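You operate a simulated robot arm through the tools that you are given. There is no shell and no other tool. Be economical: measure what you need, move in short steps, check, and stop when the job is done.

Carry out the task below with a simulated two-armed robot. There is one attempt and no reset: what you move stays moved.

## Task
Stack the 20 CM label box from the top of the potting bench on top of the 12 CM label box. Pick up the red-handled jug with one hand, pass it to the other hand and put it on the ledge under the tank tap. Take the lettuce seedling and leave it on the corner worktop. Do these in any order. Set down upright: red-handled jug.
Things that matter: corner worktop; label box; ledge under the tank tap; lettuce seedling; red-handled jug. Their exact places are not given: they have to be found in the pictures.

Only the result counts: the job must be done as asked and must still hold three seconds after the hand-in. Knocking over, shifting, dropping, spilling or breaking anything else fails it.

## Robot
Two 7-joint arms with fingered hands on one trunk, on a base that drives. Base frame: it is fixed to the floor where the robot stands at the start and does not move with it; the origin is under the middle of the robot, x ahead of it, y to its left, z up; the surface under the hand at the start is at about z = 0.86. Lengths are in m, angles in degrees, forces in N, time in s.
The left shoulder is at the start at [0.091, 0.125, 1.047], the right one opposite. With the tool pointing down near the work surface each hand reaches from about 0.46 to 0.82 m from the robot's upright axis, wherever it stands, measured 20 degrees to its own side. Places, roughly: corner worktop [0.5, -1, 0.9]; ledge under the tank tap (40x25 cm) [-0.06, -0.88, 0.88]; lettuce seedling [-1.25, -1, 1]; red-handled jug [-1, -1.25, 1]. Payload 3.6 kg a hand.
Tool frame (each hand has its own): the origin (TCP) lies between the finger pads and is the grasp point; the fingertips stand 0.03 m ahead of it; z points along the fingers, y is the line along which they close. The gripper opens to 0.104 m. The gripper's body begins 0.035 m behind the TCP. The gripper is a hand of 4 fingers: y runs from the thumb to the fingers, the wrist lies at [-0.015, -0.104, -0.178] in the tool frame.
Orientation is that of the tool frame in the base frame, as a unit quaternion [w, x, y, z]. With the fingers straight down and the wrist toward the robot, the tool's x, y and z point along [0, 1, 0], [1, 0, 0] and [0, 0, -1] of the base frame.

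## Interface
- The arms move only by the tool jog_arm. It takes "left_rows", "right_rows" or both (then of equal length, played together; a hand with none holds still); each is a list of rows, each a list of 6 numbers: the shift along the base's x, y, z in m, then the turn, a rotation vector about the base's x, y, z in degrees. In form: [[dx, dy, dz, ax, ay, az], ...]. A call has 1 to 8 rows; each row shifts and turns the commanded pose from where the row before left it. A row lasts 0.2 s, in which the tool goes at most 0.05 m and 8.6 degrees; a call with a longer step from one row to the next is refused whole. A pose out of reach is approached as far as the arm can. The call stops where the force on the tool passes 40 N (or 10 N more than at its start, if that is more) or the arm is blocked; 0.2 s more then pass. In this call time passes only in rows, and 0.2 s behind the last. The reply holds the time, the measured pose of the TCP, the force on the tool along the base axes, the opening and the grip force, in the units named above and with some noise, with the torque about the TCP (base axes, N m) and any sound that the robot's microphone picked up, and new pictures: "pictures" is both (left out), scene, wrist or none (wrist: the cameras of the hands that moved).
- Cameras (640 x 400 px; columns grow to the right, rows downward): "scene" is now at [0.1909, -0.0624, 1.185]; the picture's right is [-0.69, -0.72, 0.00], its down [-0.36, 0.34, -0.87] and it looks along [0.63, -0.60, -0.50] (base axes); focal length 214 px, centre (320, 200). "left" rides on the left gripper at [-0.061, -0.092, -0.13] in its tool frame; the picture's right is [-0.81, -0.27, 0.52], its down [0.53, -0.71, 0.46] and it looks along [0.24, 0.64, 0.72] (tool axes); focal length 275 px, centre (320, 200). "right" rides on the right gripper at [0.061, -0.092, -0.13] in its tool frame; the picture's right is [-0.81, 0.27, -0.52], its down [-0.53, -0.71, 0.46] and it looks along [-0.24, 0.65, 0.72] (tool axes); focal length 275 px, centre (320, 200).
- lift_body(by): slides the trunk up (or, below 0, down) by that many m; the arms and the scene camera ride with it, the base frame stays. It gives what a move gives, with no picture.
- roll_base(legs): drives the robot by 1 to 6 legs, each [ahead, left, turn to the left] in m, m and degrees, along the robot's own axes; the way and the turn of a leg run together, so that a leg with both is an arc; at most 1.5 m and 180 degrees a leg. The arms and the cameras ride along, it lands a little off, and it stops where it bumps. It gives what a move gives, and a new picture of the scene camera.
- curl_fingers(index, middle, ring, thumb_bend, thumb_turn, hand): sets how far each is bent, from 0 (flat) to 100 (curled in); at 30 the hand is open as for a grip, at 70 the pads meet at the TCP. One left out holds its place. A second passes; each finger stops where it meets its share of the squeeze, and holds until it gets a number again. It is the only way to open and close the hand. It gives what a move gives, with no picture; readings hold the bend of each and the force on the fingers (four entries, about 0 where the hand has none), thumb and palm. thumb_turn goes from beside the hand (0) to across from the fingers (100), as for a grip.
- head_to(pan, tilt): turns the head with the scene camera to pan (to the left, within 80 degrees either way) and tilt (down, from -29 to 69), counted from straight ahead of the robot. It gives what a move gives, and a new picture of the scene camera.
- pixel_to_xyz(camera, pixels): for up to 12 pixels [column, row] of the newest picture of that camera ("zoom" is the newest enlarged one), the place [x, y, z] in the base frame of the surface seen there, good to about 0.002 m. The clock stands still meanwhile.
- enlarge(camera, box): a new picture of the part [left, top, right, bottom] of that camera's present view, enlarged. The clock stands still meanwhile.
- hand_in(): hands the job in; it is judged then, once.

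Work in short steps. Measure before you move; look again where a grasp or a placing could have gone wrong, and mend it. You have 110 turns and 260 pictures in all, those below and enlarged ones among them. Open the grippers and draw the arms clear of the work before you hand the job in, unless the task says otherwise; then end with one line.

The tools are called after ">>>" as name(argument=value, ...) on one line, values as JSON. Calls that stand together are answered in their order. jog_arm: Moves the arms, as the interface text tells. Its arguments: {"type":"object","properties":{"left_rows":{"type":"array"},"right_rows":{"type":"array"},"pictures":{"type":"string","enum":["both","scene","wrist","none"]}},"required":[]} The other tools are called the same way: lift_body (by) slides the trunk up or down; curl_fingers (index, middle, ring, thumb_bend, thumb_turn, hand) moves the fingers one by one; roll_base (legs) drives the base; head_to (pan, tilt) turns the head that bears the scene camera; pixel_to_xyz (camera, pixels) gives the place of the surface under pixels of a picture; enlarge (camera, box) takes an enlarged picture of a part of a camera's view; hand_in () hands the job in.

At the start:

```text
time: 0.0
left_tcp_pos: [0.5504, -0.0176, 1.2037]
left_orientation: [-0.001, 0.707, 0.707, 0.002]
left_wrist_force: [0.3, 0.7, -0.1]
left_moment: [0.01, -0.01, 0.0]
left_width: 0.1039
left_grip_force: 0.0
left_shape: jaw
left_bend: [30.0, 30.0, 30.0, 30.0, 98.0]
left_finger forces: [0.0, 0.0, 0.0, 0.0, 0.0, 0.0]
right_tcp_pos: [0.3966, -0.4267, 1.1835]
right_orientation: [0.0, 0.708, 0.707, 0.0]
right_wrist_force: [-0.2, 0.0, 0.3]
right_moment: [0.02, 0.01, 0.01]
right_width: 0.1036
right_grip_force: 0.1
right_shape: jaw
right_bend: [30.0, 30.0, 30.0, 30.0, 98.0]
right_finger forces: [0.1, 0.0, 0.0, 0.0, 0.0, 0.0]
trunk travel left (down, up): [-0.275, 0.261]
robot x, y, heading: [0.0005, 0.0013, 0.1]
head pan, tilt: [-43.8, 29.8]
```

scene: 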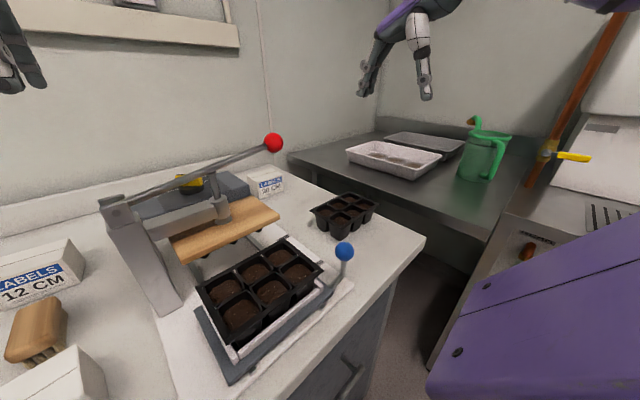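
right: 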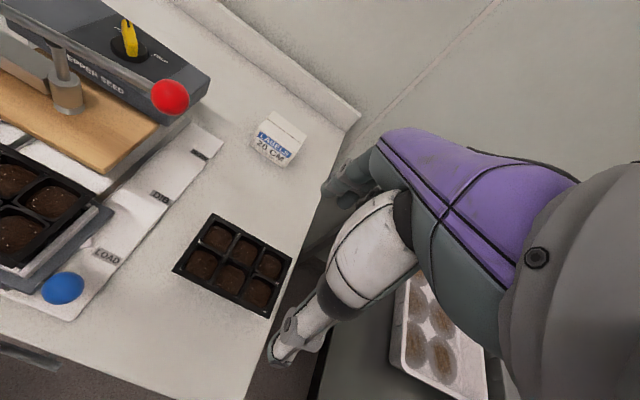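
left: 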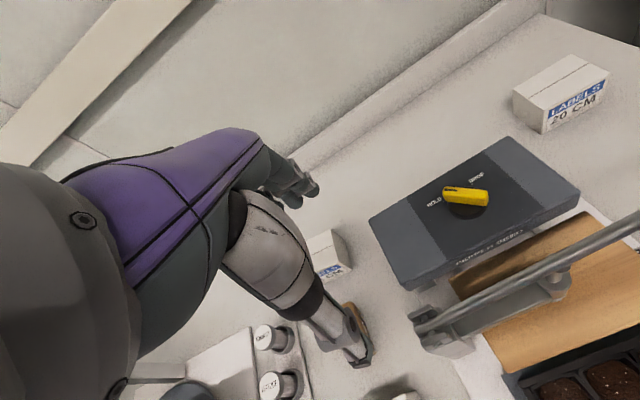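

The scene shows the 20 CM box at (268,182) and the 12 CM box at (40,275). I measure these and look around with the head.

>>> pixel_to_xyz(camera="scene", pixels=[[250, 178], [284, 175], [262, 170], [268, 192], [40, 252], [70, 245], [40, 290], [10, 262], [480, 160], [400, 260], [340, 215], [60, 365]])

>>> head_to(pan=0, tilt=35)

>>> head_to(pan=-80, tilt=30)

```text
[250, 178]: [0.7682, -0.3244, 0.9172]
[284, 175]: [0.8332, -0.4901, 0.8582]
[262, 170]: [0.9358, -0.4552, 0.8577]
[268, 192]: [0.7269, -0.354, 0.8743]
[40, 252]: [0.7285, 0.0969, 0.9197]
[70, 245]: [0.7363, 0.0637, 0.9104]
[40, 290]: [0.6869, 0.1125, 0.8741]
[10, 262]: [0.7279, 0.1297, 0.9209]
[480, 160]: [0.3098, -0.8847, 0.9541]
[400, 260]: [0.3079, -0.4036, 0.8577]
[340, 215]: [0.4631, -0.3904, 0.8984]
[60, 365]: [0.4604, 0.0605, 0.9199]
```

```text
time: 1.1
left_tcp_pos: [0.5496, -0.0182, 1.2036]
left_orientation: [0.0, 0.707, 0.708, -0.001]
left_wrist_force: [0.1, 1.1, 0.1]
left_moment: [0.0, 0.0, 0.0]
left_width: 0.1035
left_grip_force: 0.1
left_shape: jaw
left_bend: [30.0, 30.0, 30.0, 30.0, 98.0]
left_finger forces: [0.0, 0.0, 0.0, 0.1, 0.0, 0.0]
right_tcp_pos: [0.3961, -0.4249, 1.1834]
right_orientation: [0.001, 0.707, 0.707, 0.0]
right_wrist_force: [-0.2, 0.1, 0.3]
right_moment: [-0.01, 0.0, 0.02]
right_width: 0.1038
right_grip_force: 0.1
right_shape: jaw
right_bend: [30.0, 30.0, 30.0, 30.0, 98.0]
right_finger forces: [0.0, 0.1, 0.0, 0.0, 0.0, 0.0]
trunk travel left (down, up): [-0.275, 0.261]
robot x, y, heading: [0.0028, 0.001, 0.1]
head pan, tilt: [0.0, 35.0]
```

scene: 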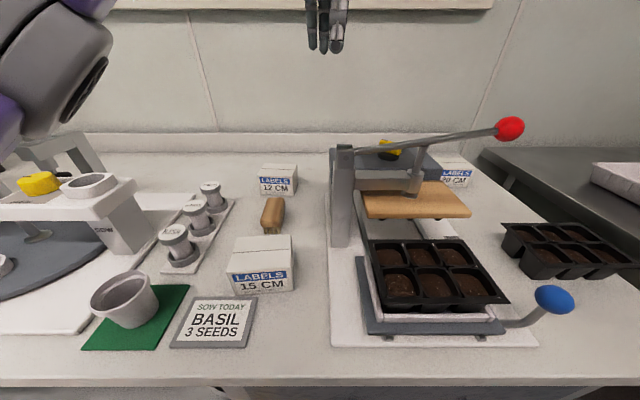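

```text
time: 2.6
left_tcp_pos: [0.5502, -0.017, 1.2039]
left_orientation: [0.001, 0.707, 0.707, 0.0]
left_wrist_force: [-0.4, 0.6, 0.1]
left_moment: [0.0, 0.0, -0.03]
left_width: 0.1036
left_grip_force: 0.0
left_shape: jaw
left_bend: [30.0, 30.0, 30.0, 30.0, 98.0]
left_finger forces: [0.0, 0.0, 0.0, 0.0, 0.1, 0.0]
right_tcp_pos: [0.3957, -0.4256, 1.1836]
right_orientation: [0.0, 0.709, 0.706, 0.0]
right_wrist_force: [-0.3, 0.6, -0.4]
right_moment: [0.0, 0.01, -0.02]
right_width: 0.1039
right_grip_force: 0.0
right_shape: jaw
right_bend: [30.0, 30.0, 30.0, 30.0, 98.0]
right_finger forces: [0.0, 0.1, 0.1, 0.0, 0.1, 0.0]
trunk travel left (down, up): [-0.275, 0.261]
robot x, y, heading: [-0.0014, -0.0006, 0.2]
head pan, tilt: [-80.0, 30.0]
```

scene: 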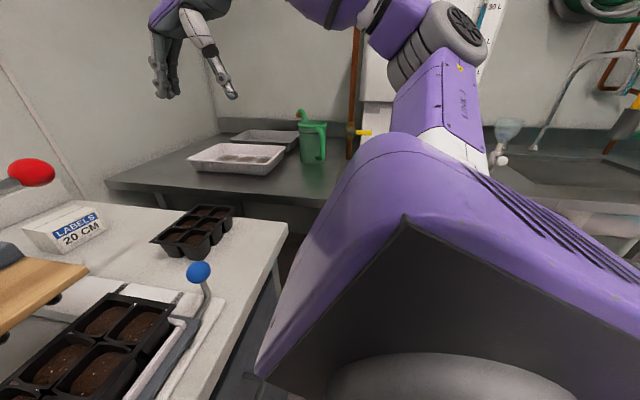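

Both boxes are visible in the left wrist camera: 20 CM at (560,92), 12 CM at (328,255). I measure their tops there.

>>> pixel_to_xyz(camera="left", pixels=[[518, 92], [570, 57], [605, 72], [544, 110], [545, 125], [560, 82], [530, 130], [322, 240], [345, 262], [310, 242], [332, 232], [328, 250]])

>>> enlarge(camera="left", box=[290, 20, 630, 290])

>>> pixel_to_xyz(camera="right", pixels=[[274, 114], [305, 134], [292, 158], [259, 130], [255, 142], [285, 165], [280, 130], [240, 210], [310, 180]])

```text
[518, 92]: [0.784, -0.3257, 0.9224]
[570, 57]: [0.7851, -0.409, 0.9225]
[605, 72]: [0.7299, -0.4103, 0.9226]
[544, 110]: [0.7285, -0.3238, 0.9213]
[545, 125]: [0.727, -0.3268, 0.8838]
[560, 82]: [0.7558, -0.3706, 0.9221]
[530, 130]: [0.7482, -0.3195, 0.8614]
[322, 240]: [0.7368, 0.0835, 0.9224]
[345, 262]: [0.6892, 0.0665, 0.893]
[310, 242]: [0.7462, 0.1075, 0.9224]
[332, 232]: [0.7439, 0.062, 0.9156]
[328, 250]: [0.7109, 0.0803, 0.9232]
```

```text
1.48 times, centred on (460, 155) of left
```

zoom: 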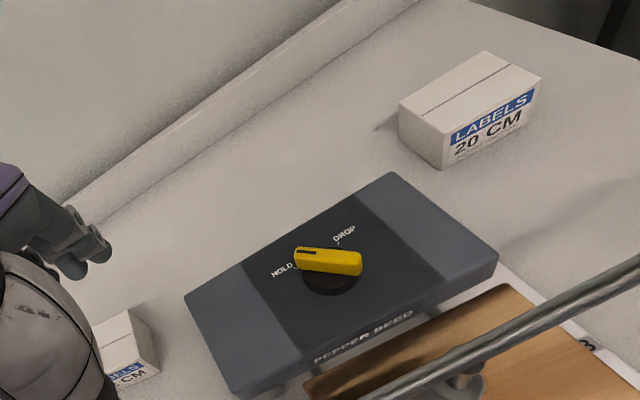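

```text
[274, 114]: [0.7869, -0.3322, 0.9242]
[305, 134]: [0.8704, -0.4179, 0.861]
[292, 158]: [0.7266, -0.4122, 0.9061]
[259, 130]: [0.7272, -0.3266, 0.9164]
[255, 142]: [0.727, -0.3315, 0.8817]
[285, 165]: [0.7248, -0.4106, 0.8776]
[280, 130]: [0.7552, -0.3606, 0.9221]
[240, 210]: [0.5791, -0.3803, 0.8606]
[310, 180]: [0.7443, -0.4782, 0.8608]
```

The 20 CM box has its centre at about (0.757, -0.368) with its top at 0.922. I drive a little ahead and right to bring it within right-hand reach, and move the left arm out to the left.

>>> roll_base(legs=[[0.04, -0.12, 0]])

>>> jog_arm(left_rows=[[-0.01, 0.04, 0.02, 0, 0, 0], [-0.01, 0.04, 0.02, 0, 0, 0], [-0.01, 0.04, 0.01, 0, 0, 0], [-0.01, 0.04, 0, 0, 0, 0], [-0.01, 0.04, 0, 0, 0, 0], [-0.01, 0.04, 0, 0, 0, 0], [-0.01, 0.04, 0, 0, 0, 0], [-0.01, 0.04, 0, 0, 0, 0]], pictures="wrist")

>>> head_to(pan=0, tilt=30)

```text
time: 4.3
left_tcp_pos: [0.5901, -0.137, 1.2027]
left_orientation: [0.0, 0.706, 0.708, 0.0]
left_wrist_force: [-0.2, -0.3, -0.3]
left_moment: [-0.01, 0.02, 0.03]
left_width: 0.1037
left_grip_force: 0.0
left_shape: jaw
left_bend: [30.0, 30.0, 30.0, 30.0, 98.0]
left_finger forces: [0.1, 0.1, 0.0, 0.1, 0.0, 0.0]
right_tcp_pos: [0.4363, -0.545, 1.1832]
right_orientation: [0.0, 0.708, 0.706, 0.0]
right_wrist_force: [-0.6, -0.3, 0.3]
right_moment: [0.0, 0.01, 0.01]
right_width: 0.1036
right_grip_force: 0.0
right_shape: jaw
right_bend: [30.0, 30.0, 30.0, 30.0, 98.0]
right_finger forces: [0.0, 0.0, 0.0, 0.1, 0.0, 0.1]
trunk travel left (down, up): [-0.275, 0.261]
robot x, y, heading: [0.0412, -0.1213, 0.1]
head pan, tilt: [-80.0, 30.0]
```

scene: 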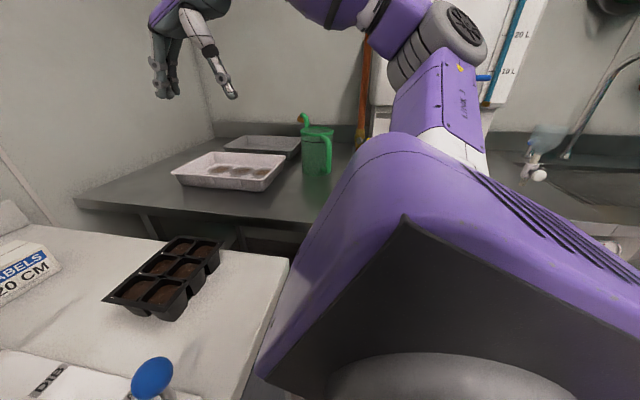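

```text
time: 6.2
left_tcp_pos: [0.5095, 0.1844, 1.2535]
left_orientation: [0.0, 0.707, 0.707, 0.0]
left_wrist_force: [0.8, 0.1, -0.7]
left_moment: [0.0, 0.0, -0.02]
left_width: 0.1037
left_grip_force: 0.0
left_shape: jaw
left_bend: [30.0, 30.0, 30.0, 30.0, 98.0]
left_finger forces: [0.0, 0.0, 0.0, 0.0, 0.0, 0.0]
right_tcp_pos: [0.436, -0.5446, 1.1839]
right_orientation: [0.002, 0.708, 0.707, 0.0]
right_wrist_force: [0.2, 0.0, 0.7]
right_moment: [0.0, -0.02, 0.0]
right_width: 0.1037
right_grip_force: 0.1
right_shape: jaw
right_bend: [30.0, 30.0, 30.0, 30.0, 98.0]
right_finger forces: [0.1, 0.0, 0.0, 0.0, 0.1, 0.0]
trunk travel left (down, up): [-0.275, 0.261]
robot x, y, heading: [0.0405, -0.1175, -0.1]
head pan, tilt: [-80.0, 30.0]
```

left: 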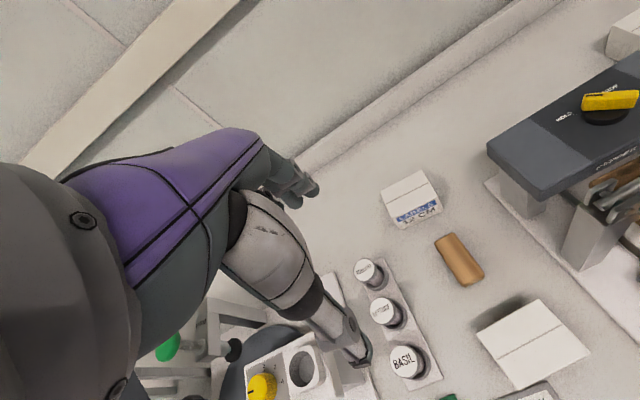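

```text
time: 7.7
left_tcp_pos: [0.5098, 0.1832, 1.2537]
left_orientation: [0.0, 0.707, 0.707, 0.001]
left_wrist_force: [0.2, 0.9, 0.6]
left_moment: [0.02, 0.01, -0.01]
left_width: 0.1036
left_grip_force: 0.0
left_shape: jaw
left_bend: [30.0, 30.0, 30.0, 30.0, 98.0]
left_finger forces: [0.0, 0.0, 0.0, 0.0, 0.1, 0.0]
right_tcp_pos: [0.4353, -0.5453, 1.1831]
right_orientation: [0.0, 0.708, 0.706, 0.0]
right_wrist_force: [-0.6, -0.1, -0.3]
right_moment: [0.0, 0.03, 0.01]
right_width: 0.1036
right_grip_force: 0.1
right_shape: jaw
right_bend: [30.0, 30.0, 30.0, 30.0, 98.0]
right_finger forces: [0.0, 0.0, 0.1, 0.0, 0.1, 0.0]
trunk travel left (down, up): [-0.275, 0.261]
robot x, y, heading: [0.0386, -0.1204, 0.0]
head pan, tilt: [0.0, 30.0]
```

scene: 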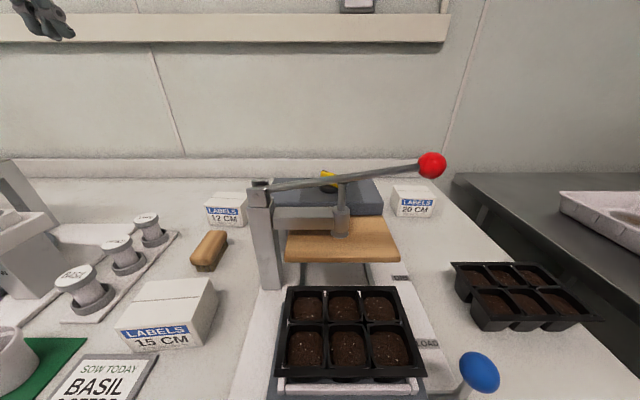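

The left camera now sees the 12 CM box at (410,200) whole; I measure its top corners, the red ball and the shelf.

>>> pixel_to_xyz(camera="left", pixels=[[382, 195], [420, 172], [441, 200], [396, 216], [397, 226], [410, 193], [436, 197]])

>>> pixel_to_xyz(camera="scene", pixels=[[432, 165], [432, 153], [300, 178], [440, 35], [260, 190], [394, 190], [433, 190], [207, 200], [245, 195], [412, 205]])

```text
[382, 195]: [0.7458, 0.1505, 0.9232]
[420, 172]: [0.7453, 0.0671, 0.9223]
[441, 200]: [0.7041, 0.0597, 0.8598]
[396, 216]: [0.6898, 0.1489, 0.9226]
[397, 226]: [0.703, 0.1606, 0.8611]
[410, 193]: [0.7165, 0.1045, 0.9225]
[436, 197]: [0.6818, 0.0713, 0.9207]
```

```text
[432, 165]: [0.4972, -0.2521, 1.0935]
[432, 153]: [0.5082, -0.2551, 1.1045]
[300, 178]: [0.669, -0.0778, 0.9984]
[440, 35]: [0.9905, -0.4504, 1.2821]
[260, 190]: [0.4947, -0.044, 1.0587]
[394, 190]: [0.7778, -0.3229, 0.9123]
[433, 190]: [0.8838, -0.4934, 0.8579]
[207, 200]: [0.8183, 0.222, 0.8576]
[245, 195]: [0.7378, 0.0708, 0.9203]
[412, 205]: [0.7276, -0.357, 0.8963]
```

The 12 CM box's top centre is at (0.717, 0.107, 0.922), and it is aligned with the axes. I move the right hand over the 20 CM box at a safe height.

>>> jog_arm(right_rows=[[0.04, 0.022, 0, 0, 0, 0], [0.04, 0.022, 0, 0, 0, 0], [0.04, 0.022, 0, 0, 0, 0], [0.04, 0.022, 0, 0, 0, 0], [0.04, 0.022, 0, 0, 0, 0], [0.04, 0.022, 0, 0, 0, 0], [0.04, 0.022, 0, 0, 0, 0], [0.04, 0.022, 0, 0, 0, 0]])

>>> head_to(pan=-25, tilt=25)

```text
time: 9.5
left_tcp_pos: [0.5098, 0.1831, 1.2536]
left_orientation: [0.0, 0.707, 0.707, 0.0]
left_wrist_force: [0.6, -0.8, 0.0]
left_moment: [0.01, 0.01, 0.01]
left_width: 0.1036
left_grip_force: 0.1
left_shape: jaw
left_bend: [30.0, 30.0, 30.0, 30.0, 98.0]
left_finger forces: [0.0, 0.1, 0.0, 0.1, 0.0, 0.1]
right_tcp_pos: [0.6952, -0.4026, 1.1834]
right_orientation: [0.001, 0.708, 0.706, 0.0]
right_wrist_force: [0.1, 0.3, 0.8]
right_moment: [-0.01, 0.01, -0.01]
right_width: 0.1039
right_grip_force: 0.1
right_shape: jaw
right_bend: [30.0, 30.0, 30.0, 30.0, 98.0]
right_finger forces: [0.0, 0.0, 0.1, 0.1, 0.0, 0.1]
right hand out of reach, approached as far as the arm can: row 7, 8
trunk travel left (down, up): [-0.275, 0.261]
robot x, y, heading: [0.0368, -0.1201, -0.1]
head pan, tilt: [0.0, 30.0]
```

scene: 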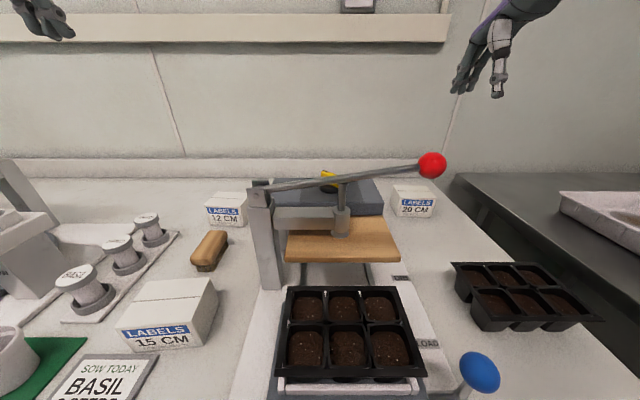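
right: 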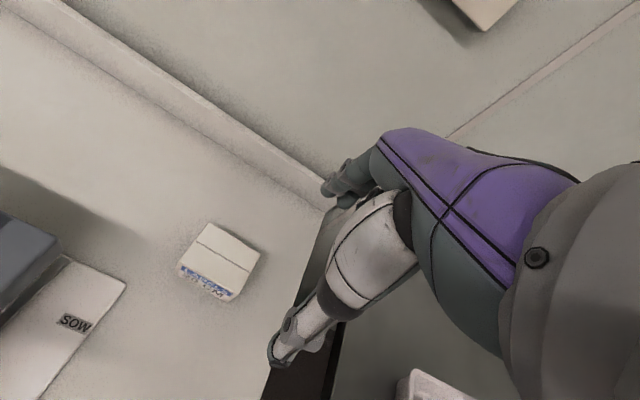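

```text
time: 10.4
left_tcp_pos: [0.5096, 0.183, 1.2535]
left_orientation: [0.0, 0.706, 0.708, 0.0]
left_wrist_force: [-0.5, -0.9, -0.3]
left_moment: [0.03, -0.02, 0.0]
left_width: 0.1037
left_grip_force: 0.1
left_shape: jaw
left_bend: [30.0, 30.0, 30.0, 30.0, 98.0]
left_finger forces: [0.0, 0.0, 0.0, 0.0, 0.0, 0.0]
right_tcp_pos: [0.6943, -0.4025, 1.184]
right_orientation: [0.0, 0.708, 0.706, 0.002]
right_wrist_force: [-0.9, -0.6, 0.6]
right_moment: [0.03, 0.01, -0.01]
right_width: 0.1038
right_grip_force: 0.0
right_shape: jaw
right_bend: [30.0, 30.0, 30.0, 30.0, 98.0]
right_finger forces: [0.0, 0.1, 0.0, 0.0, 0.0, 0.1]
trunk travel left (down, up): [-0.275, 0.261]
robot x, y, heading: [0.0406, -0.1184, 0.0]
head pan, tilt: [-25.0, 25.0]
```

scene: 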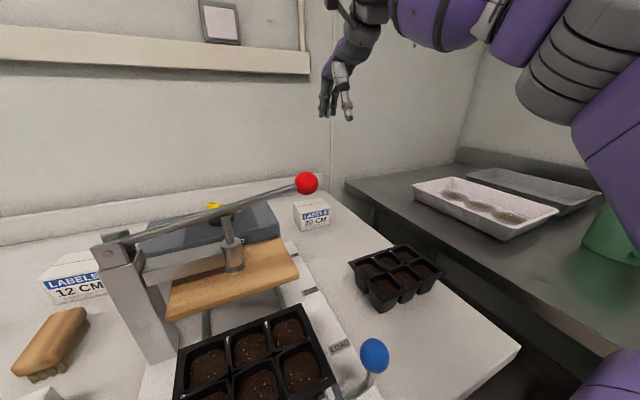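

At this height the reach ends at (0.695,-0.403). I raise the trunk by 0.12, then continue toward the point above the box.

>>> lift_body(by=0.12)

>>> roll_base(legs=[[0.03, -0.05, 0]])

```text
time: 11.9
left_tcp_pos: [0.5099, 0.1854, 1.3736]
left_orientation: [0.0, 0.707, 0.707, 0.0]
left_wrist_force: [0.5, 0.7, -0.8]
left_moment: [0.03, 0.0, 0.03]
left_width: 0.1036
left_grip_force: 0.0
left_shape: jaw
left_bend: [30.0, 30.0, 30.0, 30.0, 98.0]
left_finger forces: [0.0, 0.0, 0.1, 0.0, 0.0, 0.0]
right_tcp_pos: [0.6672, -0.4038, 1.3513]
right_orientation: [0.032, 0.707, 0.706, 0.031]
right_wrist_force: [0.6, 0.1, -0.7]
right_moment: [0.0, 0.0, 0.01]
right_width: 0.104
right_grip_force: 0.0
right_shape: jaw
right_bend: [30.0, 30.0, 30.0, 30.0, 98.0]
right_finger forces: [0.0, 0.0, 0.1, 0.0, 0.0, 0.0]
trunk travel left (down, up): [-0.395, 0.141]
robot x, y, heading: [0.0417, -0.1185, 0.1]
head pan, tilt: [-25.0, 25.0]
```

```text
time: 13.1
left_tcp_pos: [0.5328, 0.1393, 1.3746]
left_orientation: [0.0, 0.705, 0.709, 0.0]
left_wrist_force: [-0.8, 0.1, -0.6]
left_moment: [0.01, 0.03, 0.03]
left_width: 0.1038
left_grip_force: 0.0
left_shape: jaw
left_bend: [30.0, 30.0, 30.0, 30.0, 98.0]
left_finger forces: [0.0, 0.0, 0.1, 0.0, 0.0, 0.0]
right_tcp_pos: [0.6936, -0.4474, 1.3507]
right_orientation: [0.031, 0.705, 0.707, 0.033]
right_wrist_force: [-0.3, -0.1, 0.5]
right_moment: [0.03, -0.02, 0.02]
right_width: 0.1038
right_grip_force: 0.1
right_shape: jaw
right_bend: [30.0, 30.0, 30.0, 30.0, 98.0]
right_finger forces: [0.0, 0.0, 0.0, 0.1, 0.1, 0.1]
trunk travel left (down, up): [-0.395, 0.141]
robot x, y, heading: [0.0654, -0.1634, 0.4]
head pan, tilt: [-25.0, 25.0]
stopped in leg 1: the robot was blocked; the commanded pose is now the measured one
```

scene: 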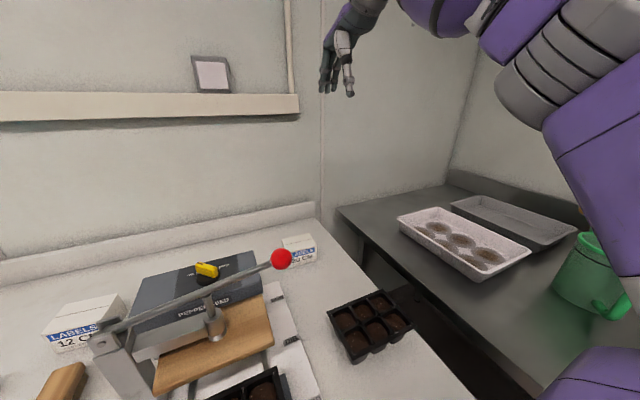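

The base touched the bench front, so I back off 1 cm. Then I correct the 5° tilt and go down to z≈1.06 above the box.

>>> roll_base(legs=[[-0.01, 0, -0.4]])

>>> jog_arm(right_rows=[[0.0, 0.01, -0.048, 0, 1, 0], [0.0, 0.011, -0.048, 0, 1, 0], [0.0, 0.011, -0.048, 0, 1, 0], [0.015, 0.012, -0.045, 0, 1, 0], [0.02, 0.012, -0.042, 0, 1, 0], [0.02, 0.012, -0.03, 0, 0, 0], [0.018, 0.011, -0.03, 0, 0, 0]])

```text
time: 13.8
left_tcp_pos: [0.5266, 0.1365, 1.3729]
left_orientation: [-0.001, 0.707, 0.707, -0.001]
left_wrist_force: [-0.4, -1.3, 0.0]
left_moment: [0.0, 0.04, 0.0]
left_width: 0.1036
left_grip_force: 0.0
left_shape: jaw
left_bend: [30.0, 30.0, 30.0, 30.0, 98.0]
left_finger forces: [0.0, 0.0, 0.0, 0.0, 0.1, 0.1]
right_tcp_pos: [0.685, -0.4506, 1.3485]
right_orientation: [0.033, 0.707, 0.706, 0.031]
right_wrist_force: [0.7, 0.6, -0.1]
right_moment: [-0.02, 0.02, 0.03]
right_width: 0.1039
right_grip_force: 0.1
right_shape: jaw
right_bend: [30.0, 30.0, 30.0, 30.0, 98.0]
right_finger forces: [0.1, 0.1, 0.0, 0.1, 0.0, 0.1]
trunk travel left (down, up): [-0.395, 0.141]
robot x, y, heading: [0.0515, -0.1647, -0.2]
head pan, tilt: [-25.0, 25.0]
```

scene: 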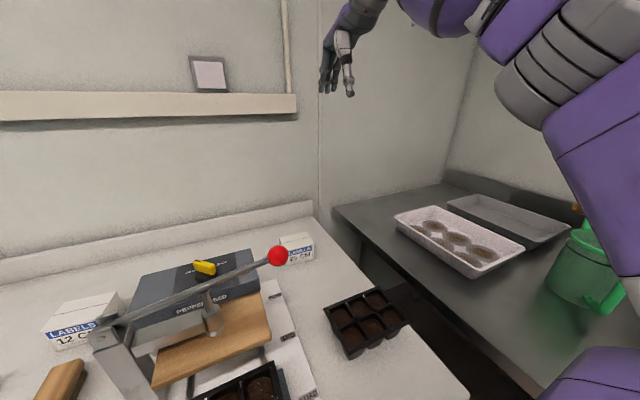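

```text
time: 15.4
left_tcp_pos: [0.528, 0.136, 1.3727]
left_orientation: [0.0, 0.707, 0.707, 0.0]
left_wrist_force: [0.5, 0.1, -0.7]
left_moment: [-0.01, 0.03, 0.01]
left_width: 0.104
left_grip_force: 0.2
left_shape: jaw
left_bend: [30.0, 30.0, 30.0, 30.0, 98.0]
left_finger forces: [0.1, 0.0, 0.0, 0.1, 0.1, 0.0]
right_tcp_pos: [0.7583, -0.3718, 1.0574]
right_orientation: [0.001, 0.709, 0.705, 0.001]
right_wrist_force: [-0.9, 0.2, 0.4]
right_moment: [-0.01, 0.0, 0.01]
right_width: 0.1038
right_grip_force: 0.1
right_shape: jaw
right_bend: [30.0, 30.0, 30.0, 30.0, 98.0]
right_finger forces: [0.0, 0.0, 0.0, 0.0, 0.0, 0.0]
trunk travel left (down, up): [-0.395, 0.141]
robot x, y, heading: [0.0558, -0.1644, 0.2]
head pan, tilt: [-25.0, 25.0]
```

scene: 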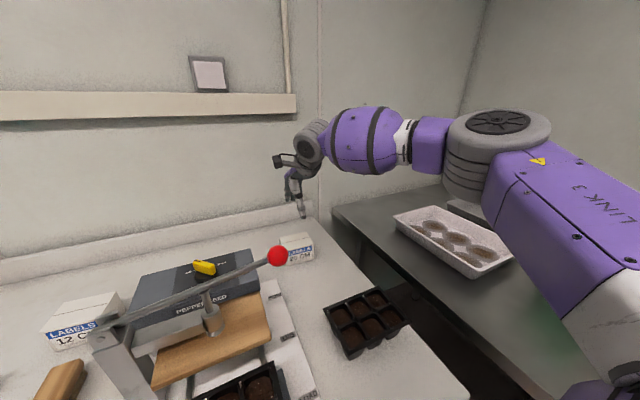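
right: 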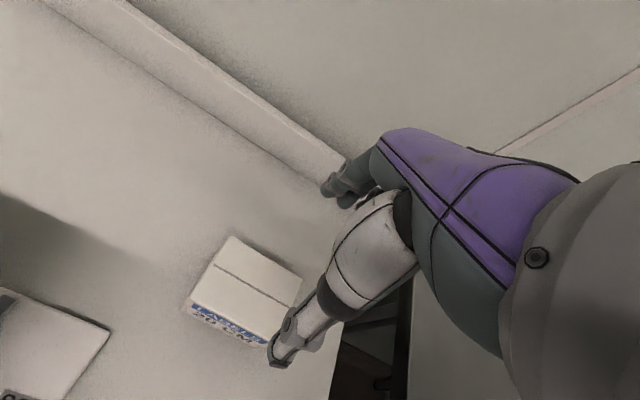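

The hand is over the box, within 3 mm. I lower it to z 0.905 with the fingers in front of and behind the box, then close.

>>> jog_arm(right_rows=[[0, 0.003, -0.04, 0, 0, 0], [0, 0, -0.04, 0, 0, 0], [0, 0, -0.04, 0, 0, 0], [0, 0, -0.034, 0, 0, 0]], pictures="wrist")

>>> curl_fingers(hand="right", index=70, middle=70, ring=70, thumb_bend=70)

```text
time: 16.4
left_tcp_pos: [0.5266, 0.1363, 1.3731]
left_orientation: [0.0, 0.707, 0.707, 0.0]
left_wrist_force: [0.7, 0.5, 0.3]
left_moment: [0.03, -0.01, -0.01]
left_width: 0.1039
left_grip_force: 0.1
left_shape: jaw
left_bend: [30.0, 30.0, 30.0, 30.0, 98.0]
left_finger forces: [0.1, 0.1, 0.0, 0.1, 0.0, 0.0]
right_tcp_pos: [0.7556, -0.3684, 0.9052]
right_orientation: [0.001, 0.708, 0.706, 0.001]
right_wrist_force: [-0.3, -0.2, 0.2]
right_moment: [-0.01, 0.0, 0.0]
right_width: 0.1037
right_grip_force: 0.1
right_shape: jaw
right_bend: [30.0, 30.0, 30.0, 30.0, 98.0]
right_finger forces: [0.2, 0.0, 0.0, 0.0, 0.0, 0.1]
trunk travel left (down, up): [-0.395, 0.141]
robot x, y, heading: [0.0527, -0.1676, -0.2]
head pan, tilt: [-25.0, 25.0]
```

right: 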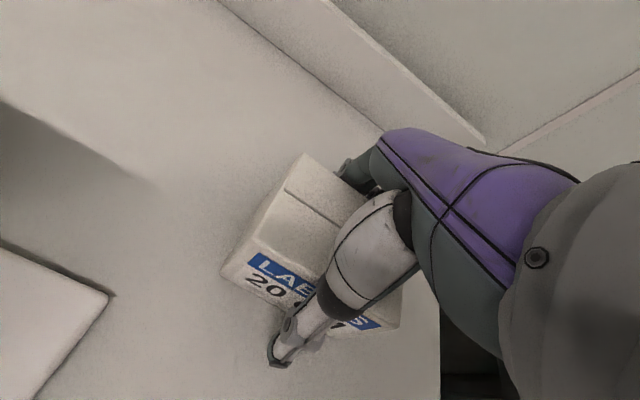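

```text
time: 17.4
left_tcp_pos: [0.5263, 0.1375, 1.3736]
left_orientation: [0.0, 0.707, 0.707, 0.0]
left_wrist_force: [-0.1, 0.2, 0.1]
left_moment: [0.03, 0.02, -0.01]
left_width: 0.1037
left_grip_force: 0.0
left_shape: jaw
left_bend: [30.0, 30.0, 30.0, 30.0, 98.0]
left_finger forces: [0.1, 0.0, 0.0, 0.0, 0.0, 0.0]
right_tcp_pos: [0.7556, -0.3687, 0.9076]
right_orientation: [0.002, 0.709, 0.706, 0.002]
right_wrist_force: [1.1, 0.4, 4.6]
right_moment: [0.02, -0.27, 0.12]
right_width: 0.0665
right_grip_force: 40.0
right_shape: fingers
right_bend: [39.0, 51.0, 51.0, 55.0, 94.0]
right_finger forces: [19.7, 9.8, 10.2, 0.0, 40.2, 0.0]
trunk travel left (down, up): [-0.395, 0.141]
robot x, y, heading: [0.0549, -0.1677, 0.0]
head pan, tilt: [-25.0, 25.0]
```

Grip is firm (40 N, width 0.066). I lift it straight up and check.

>>> jog_arm(right_rows=[[0, 0, 0.03, 0, 0, 0], [0, 0, 0.04, 0, 0, 0], [0, 0, 0.04, 0, 0, 0], [-0.02, 0, 0.045, 0, 0, 0], [-0.02, 0, 0.045, 0, 0, 0], [-0.02, 0, 0.045, 0, 0, 0], [-0.02, 0, 0.045, 0, 0, 0]])

```text
time: 19.0
left_tcp_pos: [0.5264, 0.1366, 1.3735]
left_orientation: [0.0, 0.708, 0.707, 0.0]
left_wrist_force: [0.7, 0.2, 0.3]
left_moment: [-0.01, 0.01, -0.01]
left_width: 0.1036
left_grip_force: 0.1
left_shape: jaw
left_bend: [30.0, 30.0, 30.0, 30.0, 98.0]
left_finger forces: [0.0, 0.0, 0.0, 0.0, 0.0, 0.1]
right_tcp_pos: [0.6728, -0.3694, 1.1955]
right_orientation: [0.002, 0.709, 0.706, 0.001]
right_wrist_force: [-0.6, 0.0, -1.9]
right_moment: [0.02, -0.04, 0.0]
right_width: 0.0668
right_grip_force: 36.1
right_shape: fingers
right_bend: [39.0, 51.0, 51.0, 55.0, 94.0]
right_finger forces: [17.6, 8.8, 9.3, 0.0, 37.6, 0.1]
trunk travel left (down, up): [-0.395, 0.141]
robot x, y, heading: [0.0505, -0.1649, 0.0]
head pan, tilt: [-25.0, 25.0]
```

scene: 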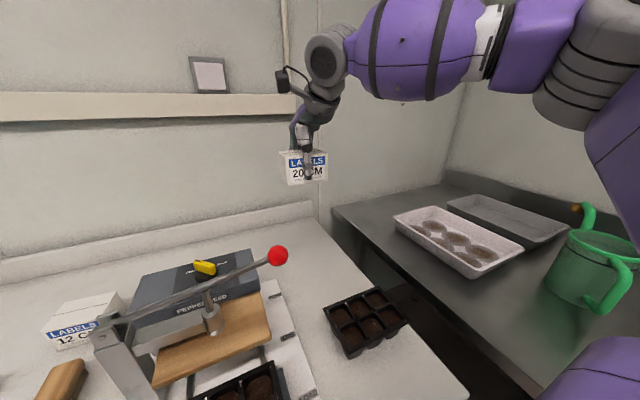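
right: 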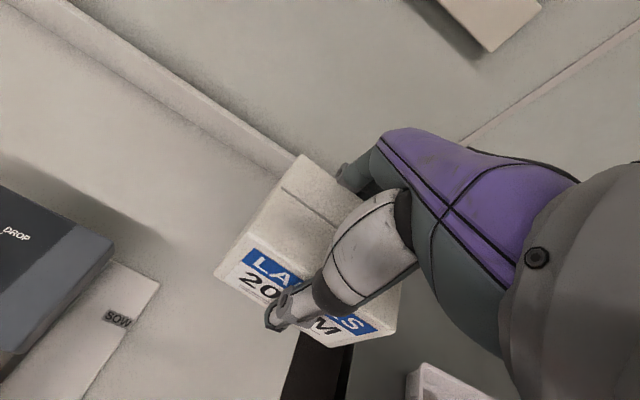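

The box hangs level. Before strafing left I look to the left for obstacles.

>>> head_to(pan=75, tilt=35)

```text
time: 20.8
left_tcp_pos: [0.5259, 0.1357, 1.3736]
left_orientation: [0.0, 0.707, 0.707, -0.001]
left_wrist_force: [-0.1, 0.3, 0.7]
left_moment: [0.0, 0.0, 0.03]
left_width: 0.1037
left_grip_force: 0.2
left_shape: jaw
left_bend: [30.0, 30.0, 30.0, 30.0, 98.0]
left_finger forces: [0.0, 0.0, 0.0, 0.0, 0.0, 0.0]
right_tcp_pos: [0.6748, -0.3687, 1.1935]
right_orientation: [0.002, 0.709, 0.705, 0.001]
right_wrist_force: [0.4, 0.2, -0.7]
right_moment: [-0.02, 0.0, 0.0]
right_width: 0.0667
right_grip_force: 36.6
right_shape: fingers
right_bend: [39.0, 51.0, 51.0, 55.0, 94.0]
right_finger forces: [17.5, 8.9, 9.4, 0.0, 37.7, 0.0]
trunk travel left (down, up): [-0.395, 0.141]
robot x, y, heading: [0.0527, -0.1643, -0.0]
head pan, tilt: [75.0, 35.0]
```

scene: 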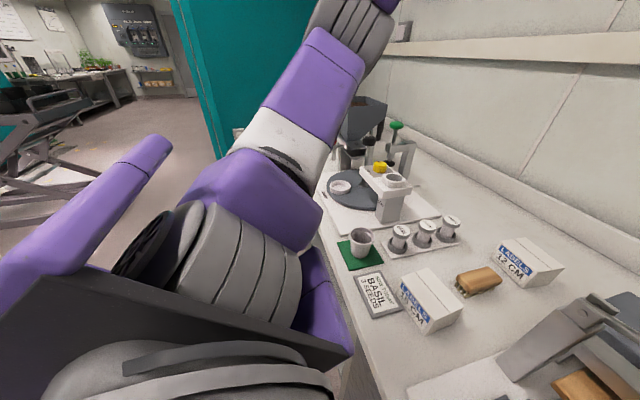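

A teal partition stands to the left; I measure how far away it is.

>>> pixel_to_xyz(camera="scene", pixels=[[210, 80], [225, 120], [260, 60], [385, 170], [330, 185], [310, 60], [330, 20], [340, 100]])

```text
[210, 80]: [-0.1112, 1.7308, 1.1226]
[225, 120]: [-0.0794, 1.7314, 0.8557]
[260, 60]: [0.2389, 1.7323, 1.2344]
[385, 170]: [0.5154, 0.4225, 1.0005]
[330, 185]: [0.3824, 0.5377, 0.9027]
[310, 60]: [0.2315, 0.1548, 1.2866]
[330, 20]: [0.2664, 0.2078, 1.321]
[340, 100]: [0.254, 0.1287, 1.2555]
```

The partition is at y=1.73, so there is plenty of room. I strafe left by 0.36 with the head turned forward.

>>> roll_base(legs=[[0, 0.38, 0]])

>>> head_to(pan=0, tilt=35)

```text
time: 24.7
left_tcp_pos: [0.527, 0.5142, 1.3724]
left_orientation: [-0.001, 0.708, 0.706, -0.001]
left_wrist_force: [-0.1, 0.3, 1.4]
left_moment: [0.01, -0.03, 0.03]
left_width: 0.1037
left_grip_force: 0.0
left_shape: jaw
left_bend: [30.0, 30.0, 30.0, 30.0, 98.0]
left_finger forces: [0.0, 0.0, 0.0, 0.0, 0.1, 0.0]
right_tcp_pos: [0.6758, 0.0099, 1.1952]
right_orientation: [0.001, 0.709, 0.705, 0.002]
right_wrist_force: [0.2, -0.1, -1.4]
right_moment: [0.03, 0.01, -0.01]
right_width: 0.0667
right_grip_force: 37.0
right_shape: fingers
right_bend: [39.0, 51.0, 51.0, 55.0, 94.0]
right_finger forces: [17.5, 8.8, 9.2, 0.1, 37.7, 0.0]
trunk travel left (down, up): [-0.395, 0.141]
robot x, y, heading: [0.0569, 0.2109, -0.2]
head pan, tilt: [75.0, 35.0]
```

scene: 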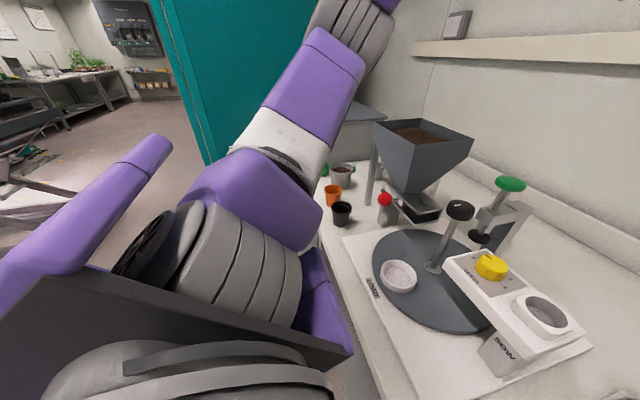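

```text
time: 26.1
left_tcp_pos: [0.5264, 0.5138, 1.373]
left_orientation: [-0.001, 0.706, 0.708, -0.001]
left_wrist_force: [0.0, -0.2, 0.5]
left_moment: [-0.04, 0.02, -0.03]
left_width: 0.1035
left_grip_force: 0.1
left_shape: jaw
left_bend: [30.0, 30.0, 30.0, 30.0, 98.0]
left_finger forces: [0.1, 0.1, 0.0, 0.0, 0.0, 0.0]
right_tcp_pos: [0.6741, 0.0091, 1.1943]
right_orientation: [0.001, 0.708, 0.706, 0.001]
right_wrist_force: [-0.2, 0.0, -2.1]
right_moment: [0.0, -0.01, 0.01]
right_width: 0.0668
right_grip_force: 36.2
right_shape: fingers
right_bend: [39.0, 51.0, 51.0, 55.0, 94.0]
right_finger forces: [17.5, 8.8, 9.2, 0.0, 37.6, 0.0]
trunk travel left (down, up): [-0.395, 0.141]
robot x, y, heading: [0.0589, 0.2161, -0.2]
head pan, tilt: [0.0, 35.0]
```

scene: 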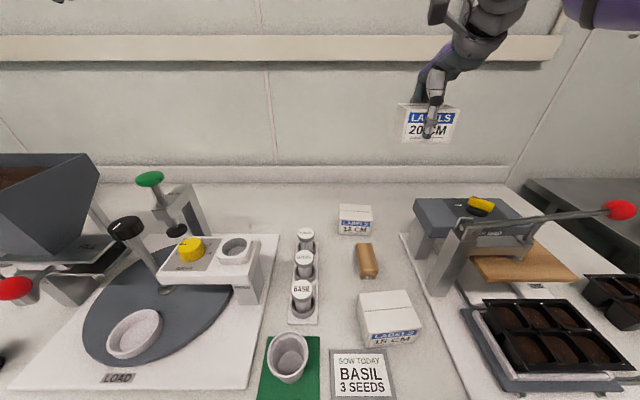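

I measure the held box's front face in the scene (404–460, 103–140) and jog above the 12 CM box.

>>> pixel_to_xyz(camera="scene", pixels=[[404, 120], [457, 122], [402, 140], [455, 140], [409, 106], [340, 220], [371, 222], [343, 234]])

>>> jog_arm(right_rows=[[0.01, 0.025, 0, 0, 0, 0], [0.01, 0.025, 0, 0, 0, 0], [0.01, 0.025, -0.02, 0, 0, 0], [0.01, 0.022, -0.04, 0, 0, 0], [0.002, 0, -0.04, 0, 0, 0], [0, 0, -0.04, 0, 0, 0]])

```text
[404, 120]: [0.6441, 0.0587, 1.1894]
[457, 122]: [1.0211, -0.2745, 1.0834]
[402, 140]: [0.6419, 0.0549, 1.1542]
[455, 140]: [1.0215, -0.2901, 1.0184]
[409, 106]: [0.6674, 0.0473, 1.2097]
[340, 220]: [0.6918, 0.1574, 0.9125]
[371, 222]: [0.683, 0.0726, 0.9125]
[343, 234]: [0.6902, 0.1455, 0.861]
```

```text
time: 27.5
left_tcp_pos: [0.5276, 0.5136, 1.3724]
left_orientation: [-0.001, 0.707, 0.707, -0.001]
left_wrist_force: [0.4, 0.5, -0.1]
left_moment: [-0.01, -0.03, 0.0]
left_width: 0.1037
left_grip_force: 0.0
left_shape: jaw
left_bend: [30.0, 30.0, 30.0, 30.0, 98.0]
left_finger forces: [0.0, 0.0, 0.0, 0.1, 0.0, 0.0]
right_tcp_pos: [0.7044, 0.0682, 1.076]
right_orientation: [0.002, 0.709, 0.705, 0.001]
right_wrist_force: [0.3, 0.5, -1.2]
right_moment: [0.02, 0.02, -0.01]
right_width: 0.0667
right_grip_force: 36.3
right_shape: fingers
right_bend: [39.0, 51.0, 51.0, 55.0, 94.0]
right_finger forces: [17.1, 8.7, 9.2, 0.0, 37.1, 0.0]
right hand out of reach, approached as far as the arm can: row 3, 4
trunk travel left (down, up): [-0.395, 0.141]
robot x, y, heading: [0.0571, 0.2133, -0.1]
head pan, tilt: [0.0, 35.0]
```

scene: 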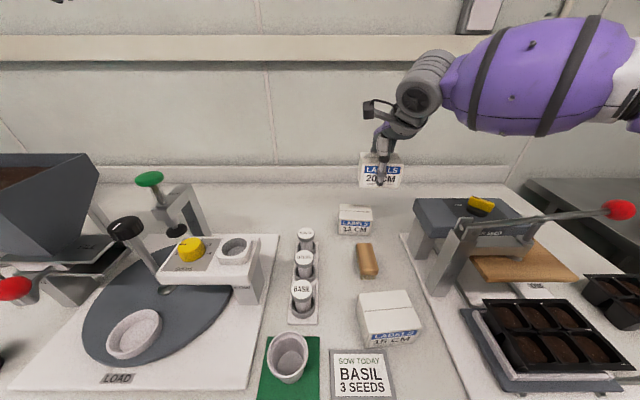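
right: 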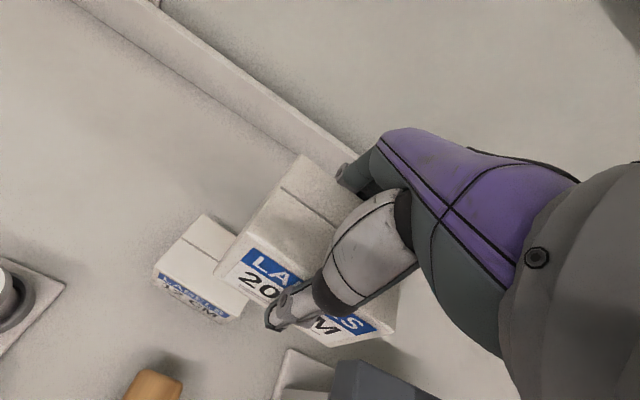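

I'm a little short, at (0.704, 0.068). I continue to (0.716, 0.106) while still above the lower box.

>>> jog_arm(right_rows=[[0.004, 0.02, -0.02, 0, 0, 0], [0.008, 0.018, -0.02, 0, 0, 0], [0, 0, -0.01, 0, 0, 0]])

```text
time: 28.3
left_tcp_pos: [0.5264, 0.5137, 1.374]
left_orientation: [-0.001, 0.707, 0.707, 0.0]
left_wrist_force: [-0.3, -0.1, 0.9]
left_moment: [0.0, 0.01, 0.0]
left_width: 0.1036
left_grip_force: 0.0
left_shape: jaw
left_bend: [30.0, 30.0, 30.0, 30.0, 98.0]
left_finger forces: [0.0, 0.0, 0.0, 0.0, 0.0, 0.1]
right_tcp_pos: [0.7088, 0.0887, 1.0454]
right_orientation: [0.002, 0.709, 0.705, 0.001]
right_wrist_force: [0.0, 0.1, -0.8]
right_moment: [0.01, 0.03, 0.0]
right_width: 0.0667
right_grip_force: 36.3
right_shape: fingers
right_bend: [39.0, 51.0, 51.0, 55.0, 94.0]
right_finger forces: [17.1, 8.7, 9.2, 0.0, 37.0, 0.0]
right hand out of reach, approached as far as the arm can: row 2
trunk travel left (down, up): [-0.395, 0.141]
robot x, y, heading: [0.0534, 0.2143, -0.2]
head pan, tilt: [0.0, 35.0]
```

scene: 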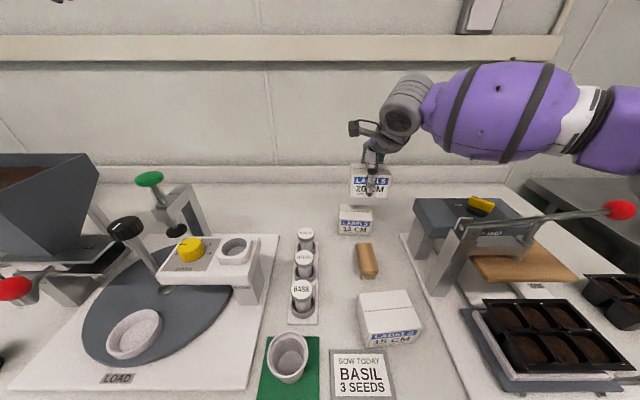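
right: 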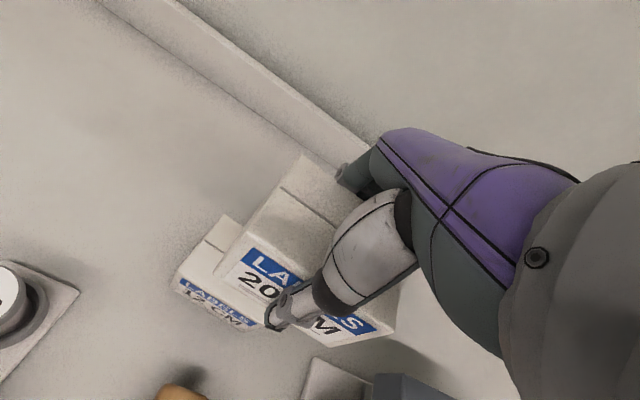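

Still limited by reach, so I strafe the base another 0.1 to the left and bring the hand back down on target after it.

>>> roll_base(legs=[[0.0, 0.08, 0.2]])

```text
time: 29.7
left_tcp_pos: [0.5257, 0.5961, 1.3738]
left_orientation: [0.0, 0.707, 0.707, 0.0]
left_wrist_force: [-0.7, 1.1, 1.3]
left_moment: [-0.01, -0.01, -0.05]
left_width: 0.1036
left_grip_force: 0.1
left_shape: jaw
left_bend: [30.0, 30.0, 30.0, 30.0, 98.0]
left_finger forces: [0.1, 0.1, 0.0, 0.0, 0.1, 0.0]
right_tcp_pos: [0.7087, 0.1713, 1.0467]
right_orientation: [0.002, 0.707, 0.707, 0.002]
right_wrist_force: [1.0, 0.2, -0.6]
right_moment: [0.01, 0.0, -0.01]
right_width: 0.0666
right_grip_force: 36.1
right_shape: fingers
right_bend: [39.0, 51.0, 51.0, 55.0, 94.0]
right_finger forces: [17.1, 8.7, 9.2, 0.1, 37.0, 0.0]
trunk travel left (down, up): [-0.395, 0.141]
robot x, y, heading: [0.057, 0.2893, -0.1]
head pan, tilt: [0.0, 35.0]
```

scene: 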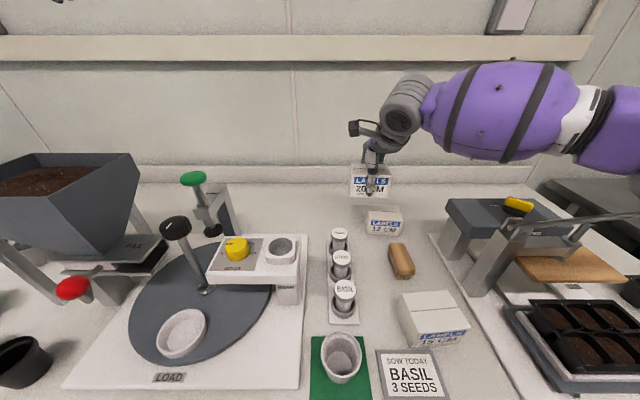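

I jog to (0.716, 0.106, ~1.0).

>>> jog_arm(right_rows=[[0.0, -0.03, 0, 0, 0, 0], [0.004, -0.03, 0, 0, 0, 0], [0.004, -0.006, -0.02, 0, 0, 0], [0, 0, -0.02, 0, 0, 0]])

```text
time: 30.7
left_tcp_pos: [0.525, 0.5961, 1.3726]
left_orientation: [-0.001, 0.707, 0.707, 0.0]
left_wrist_force: [0.3, 0.3, 0.1]
left_moment: [0.01, 0.0, 0.01]
left_width: 0.1036
left_grip_force: 0.0
left_shape: jaw
left_bend: [30.0, 30.0, 30.0, 30.0, 98.0]
left_finger forces: [0.0, 0.0, 0.0, 0.0, 0.0, 0.0]
right_tcp_pos: [0.7154, 0.1041, 1.0053]
right_orientation: [0.001, 0.707, 0.707, 0.001]
right_wrist_force: [0.2, -0.8, -1.3]
right_moment: [-0.01, 0.02, 0.02]
right_width: 0.0666
right_grip_force: 35.6
right_shape: fingers
right_bend: [39.0, 51.0, 51.0, 55.0, 94.0]
right_finger forces: [17.1, 8.7, 9.1, 0.1, 36.8, 0.0]
trunk travel left (down, up): [-0.395, 0.141]
robot x, y, heading: [0.0521, 0.2908, 0.0]
head pan, tilt: [0.0, 35.0]
```

scene: 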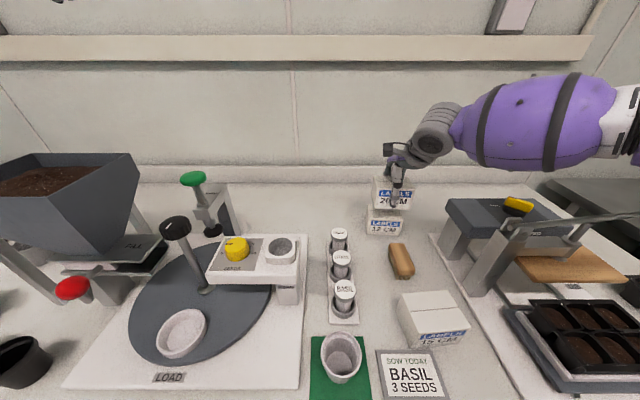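
right: 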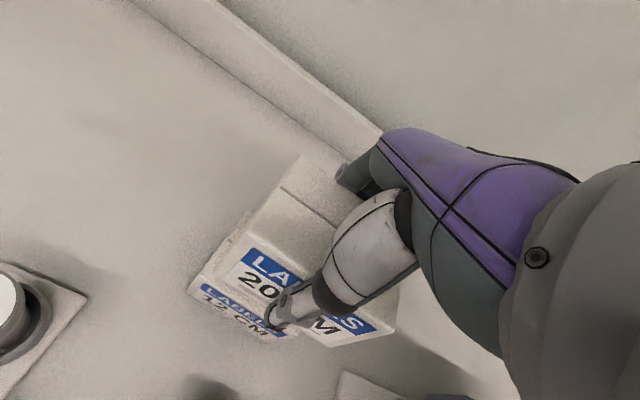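

I zoom in to compare the edges of the held box and the lower box before setting it down.

>>> enlarge(camera="scene", box=[340, 160, 440, 250])

>>> pixel_to_xyz(camera="scene", pixels=[[375, 190], [375, 205], [411, 190], [410, 206], [369, 215], [368, 230], [402, 220], [402, 233]])

```text
4.44 times, centred on (390, 205) of scene
```

zoom: 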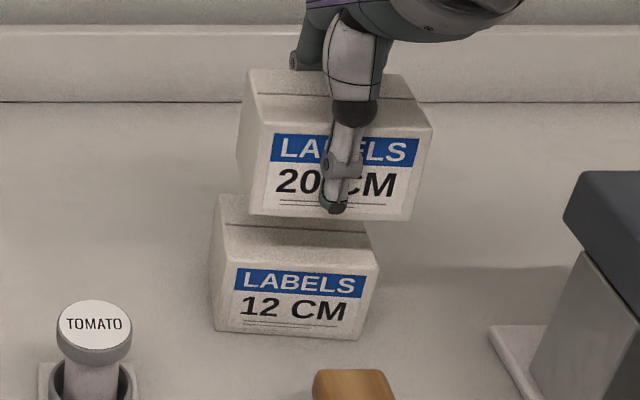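

```text
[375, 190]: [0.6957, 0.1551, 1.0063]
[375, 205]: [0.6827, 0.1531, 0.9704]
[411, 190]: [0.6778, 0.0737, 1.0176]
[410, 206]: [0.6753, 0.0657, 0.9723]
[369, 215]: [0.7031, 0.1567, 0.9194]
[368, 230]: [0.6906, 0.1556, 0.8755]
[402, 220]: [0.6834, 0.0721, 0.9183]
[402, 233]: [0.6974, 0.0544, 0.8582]
```

The held box's front face sits about 7 mm too near (0.679 against 0.687), and y is aligned. I shift +0.007 in x and lower until contact.

>>> jog_arm(right_rows=[[0.006, 0.001, -0.01, 0, 0, 0], [0, 0, -0.01, 0, 0, 0], [0, 0, -0.009, 0, 0, 0], [0, 0, -0.004, 0, 0, 0], [0, 0, -0.003, 0, 0, 0]], pictures="scene")

>>> enlarge(camera="scene", box=[340, 160, 440, 250])

```text
time: 31.9
left_tcp_pos: [0.5251, 0.595, 1.3739]
left_orientation: [0.0, 0.706, 0.708, 0.0]
left_wrist_force: [0.4, 0.0, 0.0]
left_moment: [-0.01, 0.0, -0.03]
left_width: 0.1037
left_grip_force: 0.0
left_shape: jaw
left_bend: [30.0, 30.0, 30.0, 30.0, 98.0]
left_finger forces: [0.1, 0.0, 0.0, 0.1, 0.0, 0.0]
right_tcp_pos: [0.7223, 0.1054, 0.9704]
right_orientation: [0.001, 0.708, 0.706, 0.001]
right_wrist_force: [-1.0, 0.1, -0.3]
right_moment: [-0.01, 0.0, 0.04]
right_width: 0.0668
right_grip_force: 36.2
right_shape: fingers
right_bend: [39.0, 51.0, 51.0, 55.0, 94.0]
right_finger forces: [17.0, 8.6, 9.1, 0.0, 36.8, 0.0]
trunk travel left (down, up): [-0.395, 0.141]
robot x, y, heading: [0.0565, 0.2924, 0.3]
head pan, tilt: [0.0, 35.0]
```

scene: 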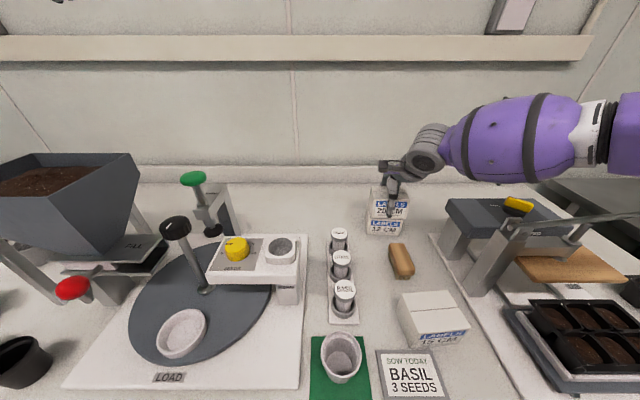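

```text
4.44 times, centred on (390, 205) of scene
```

zoom: 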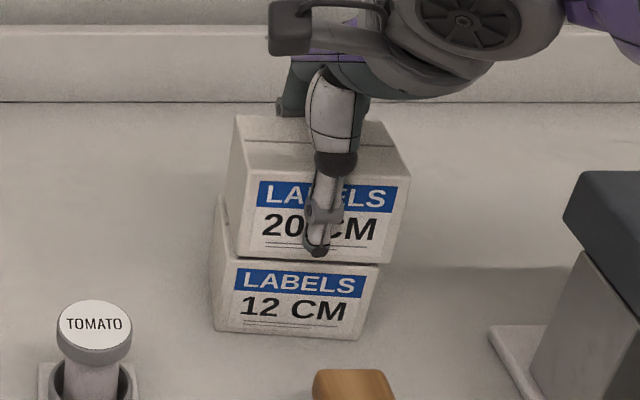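

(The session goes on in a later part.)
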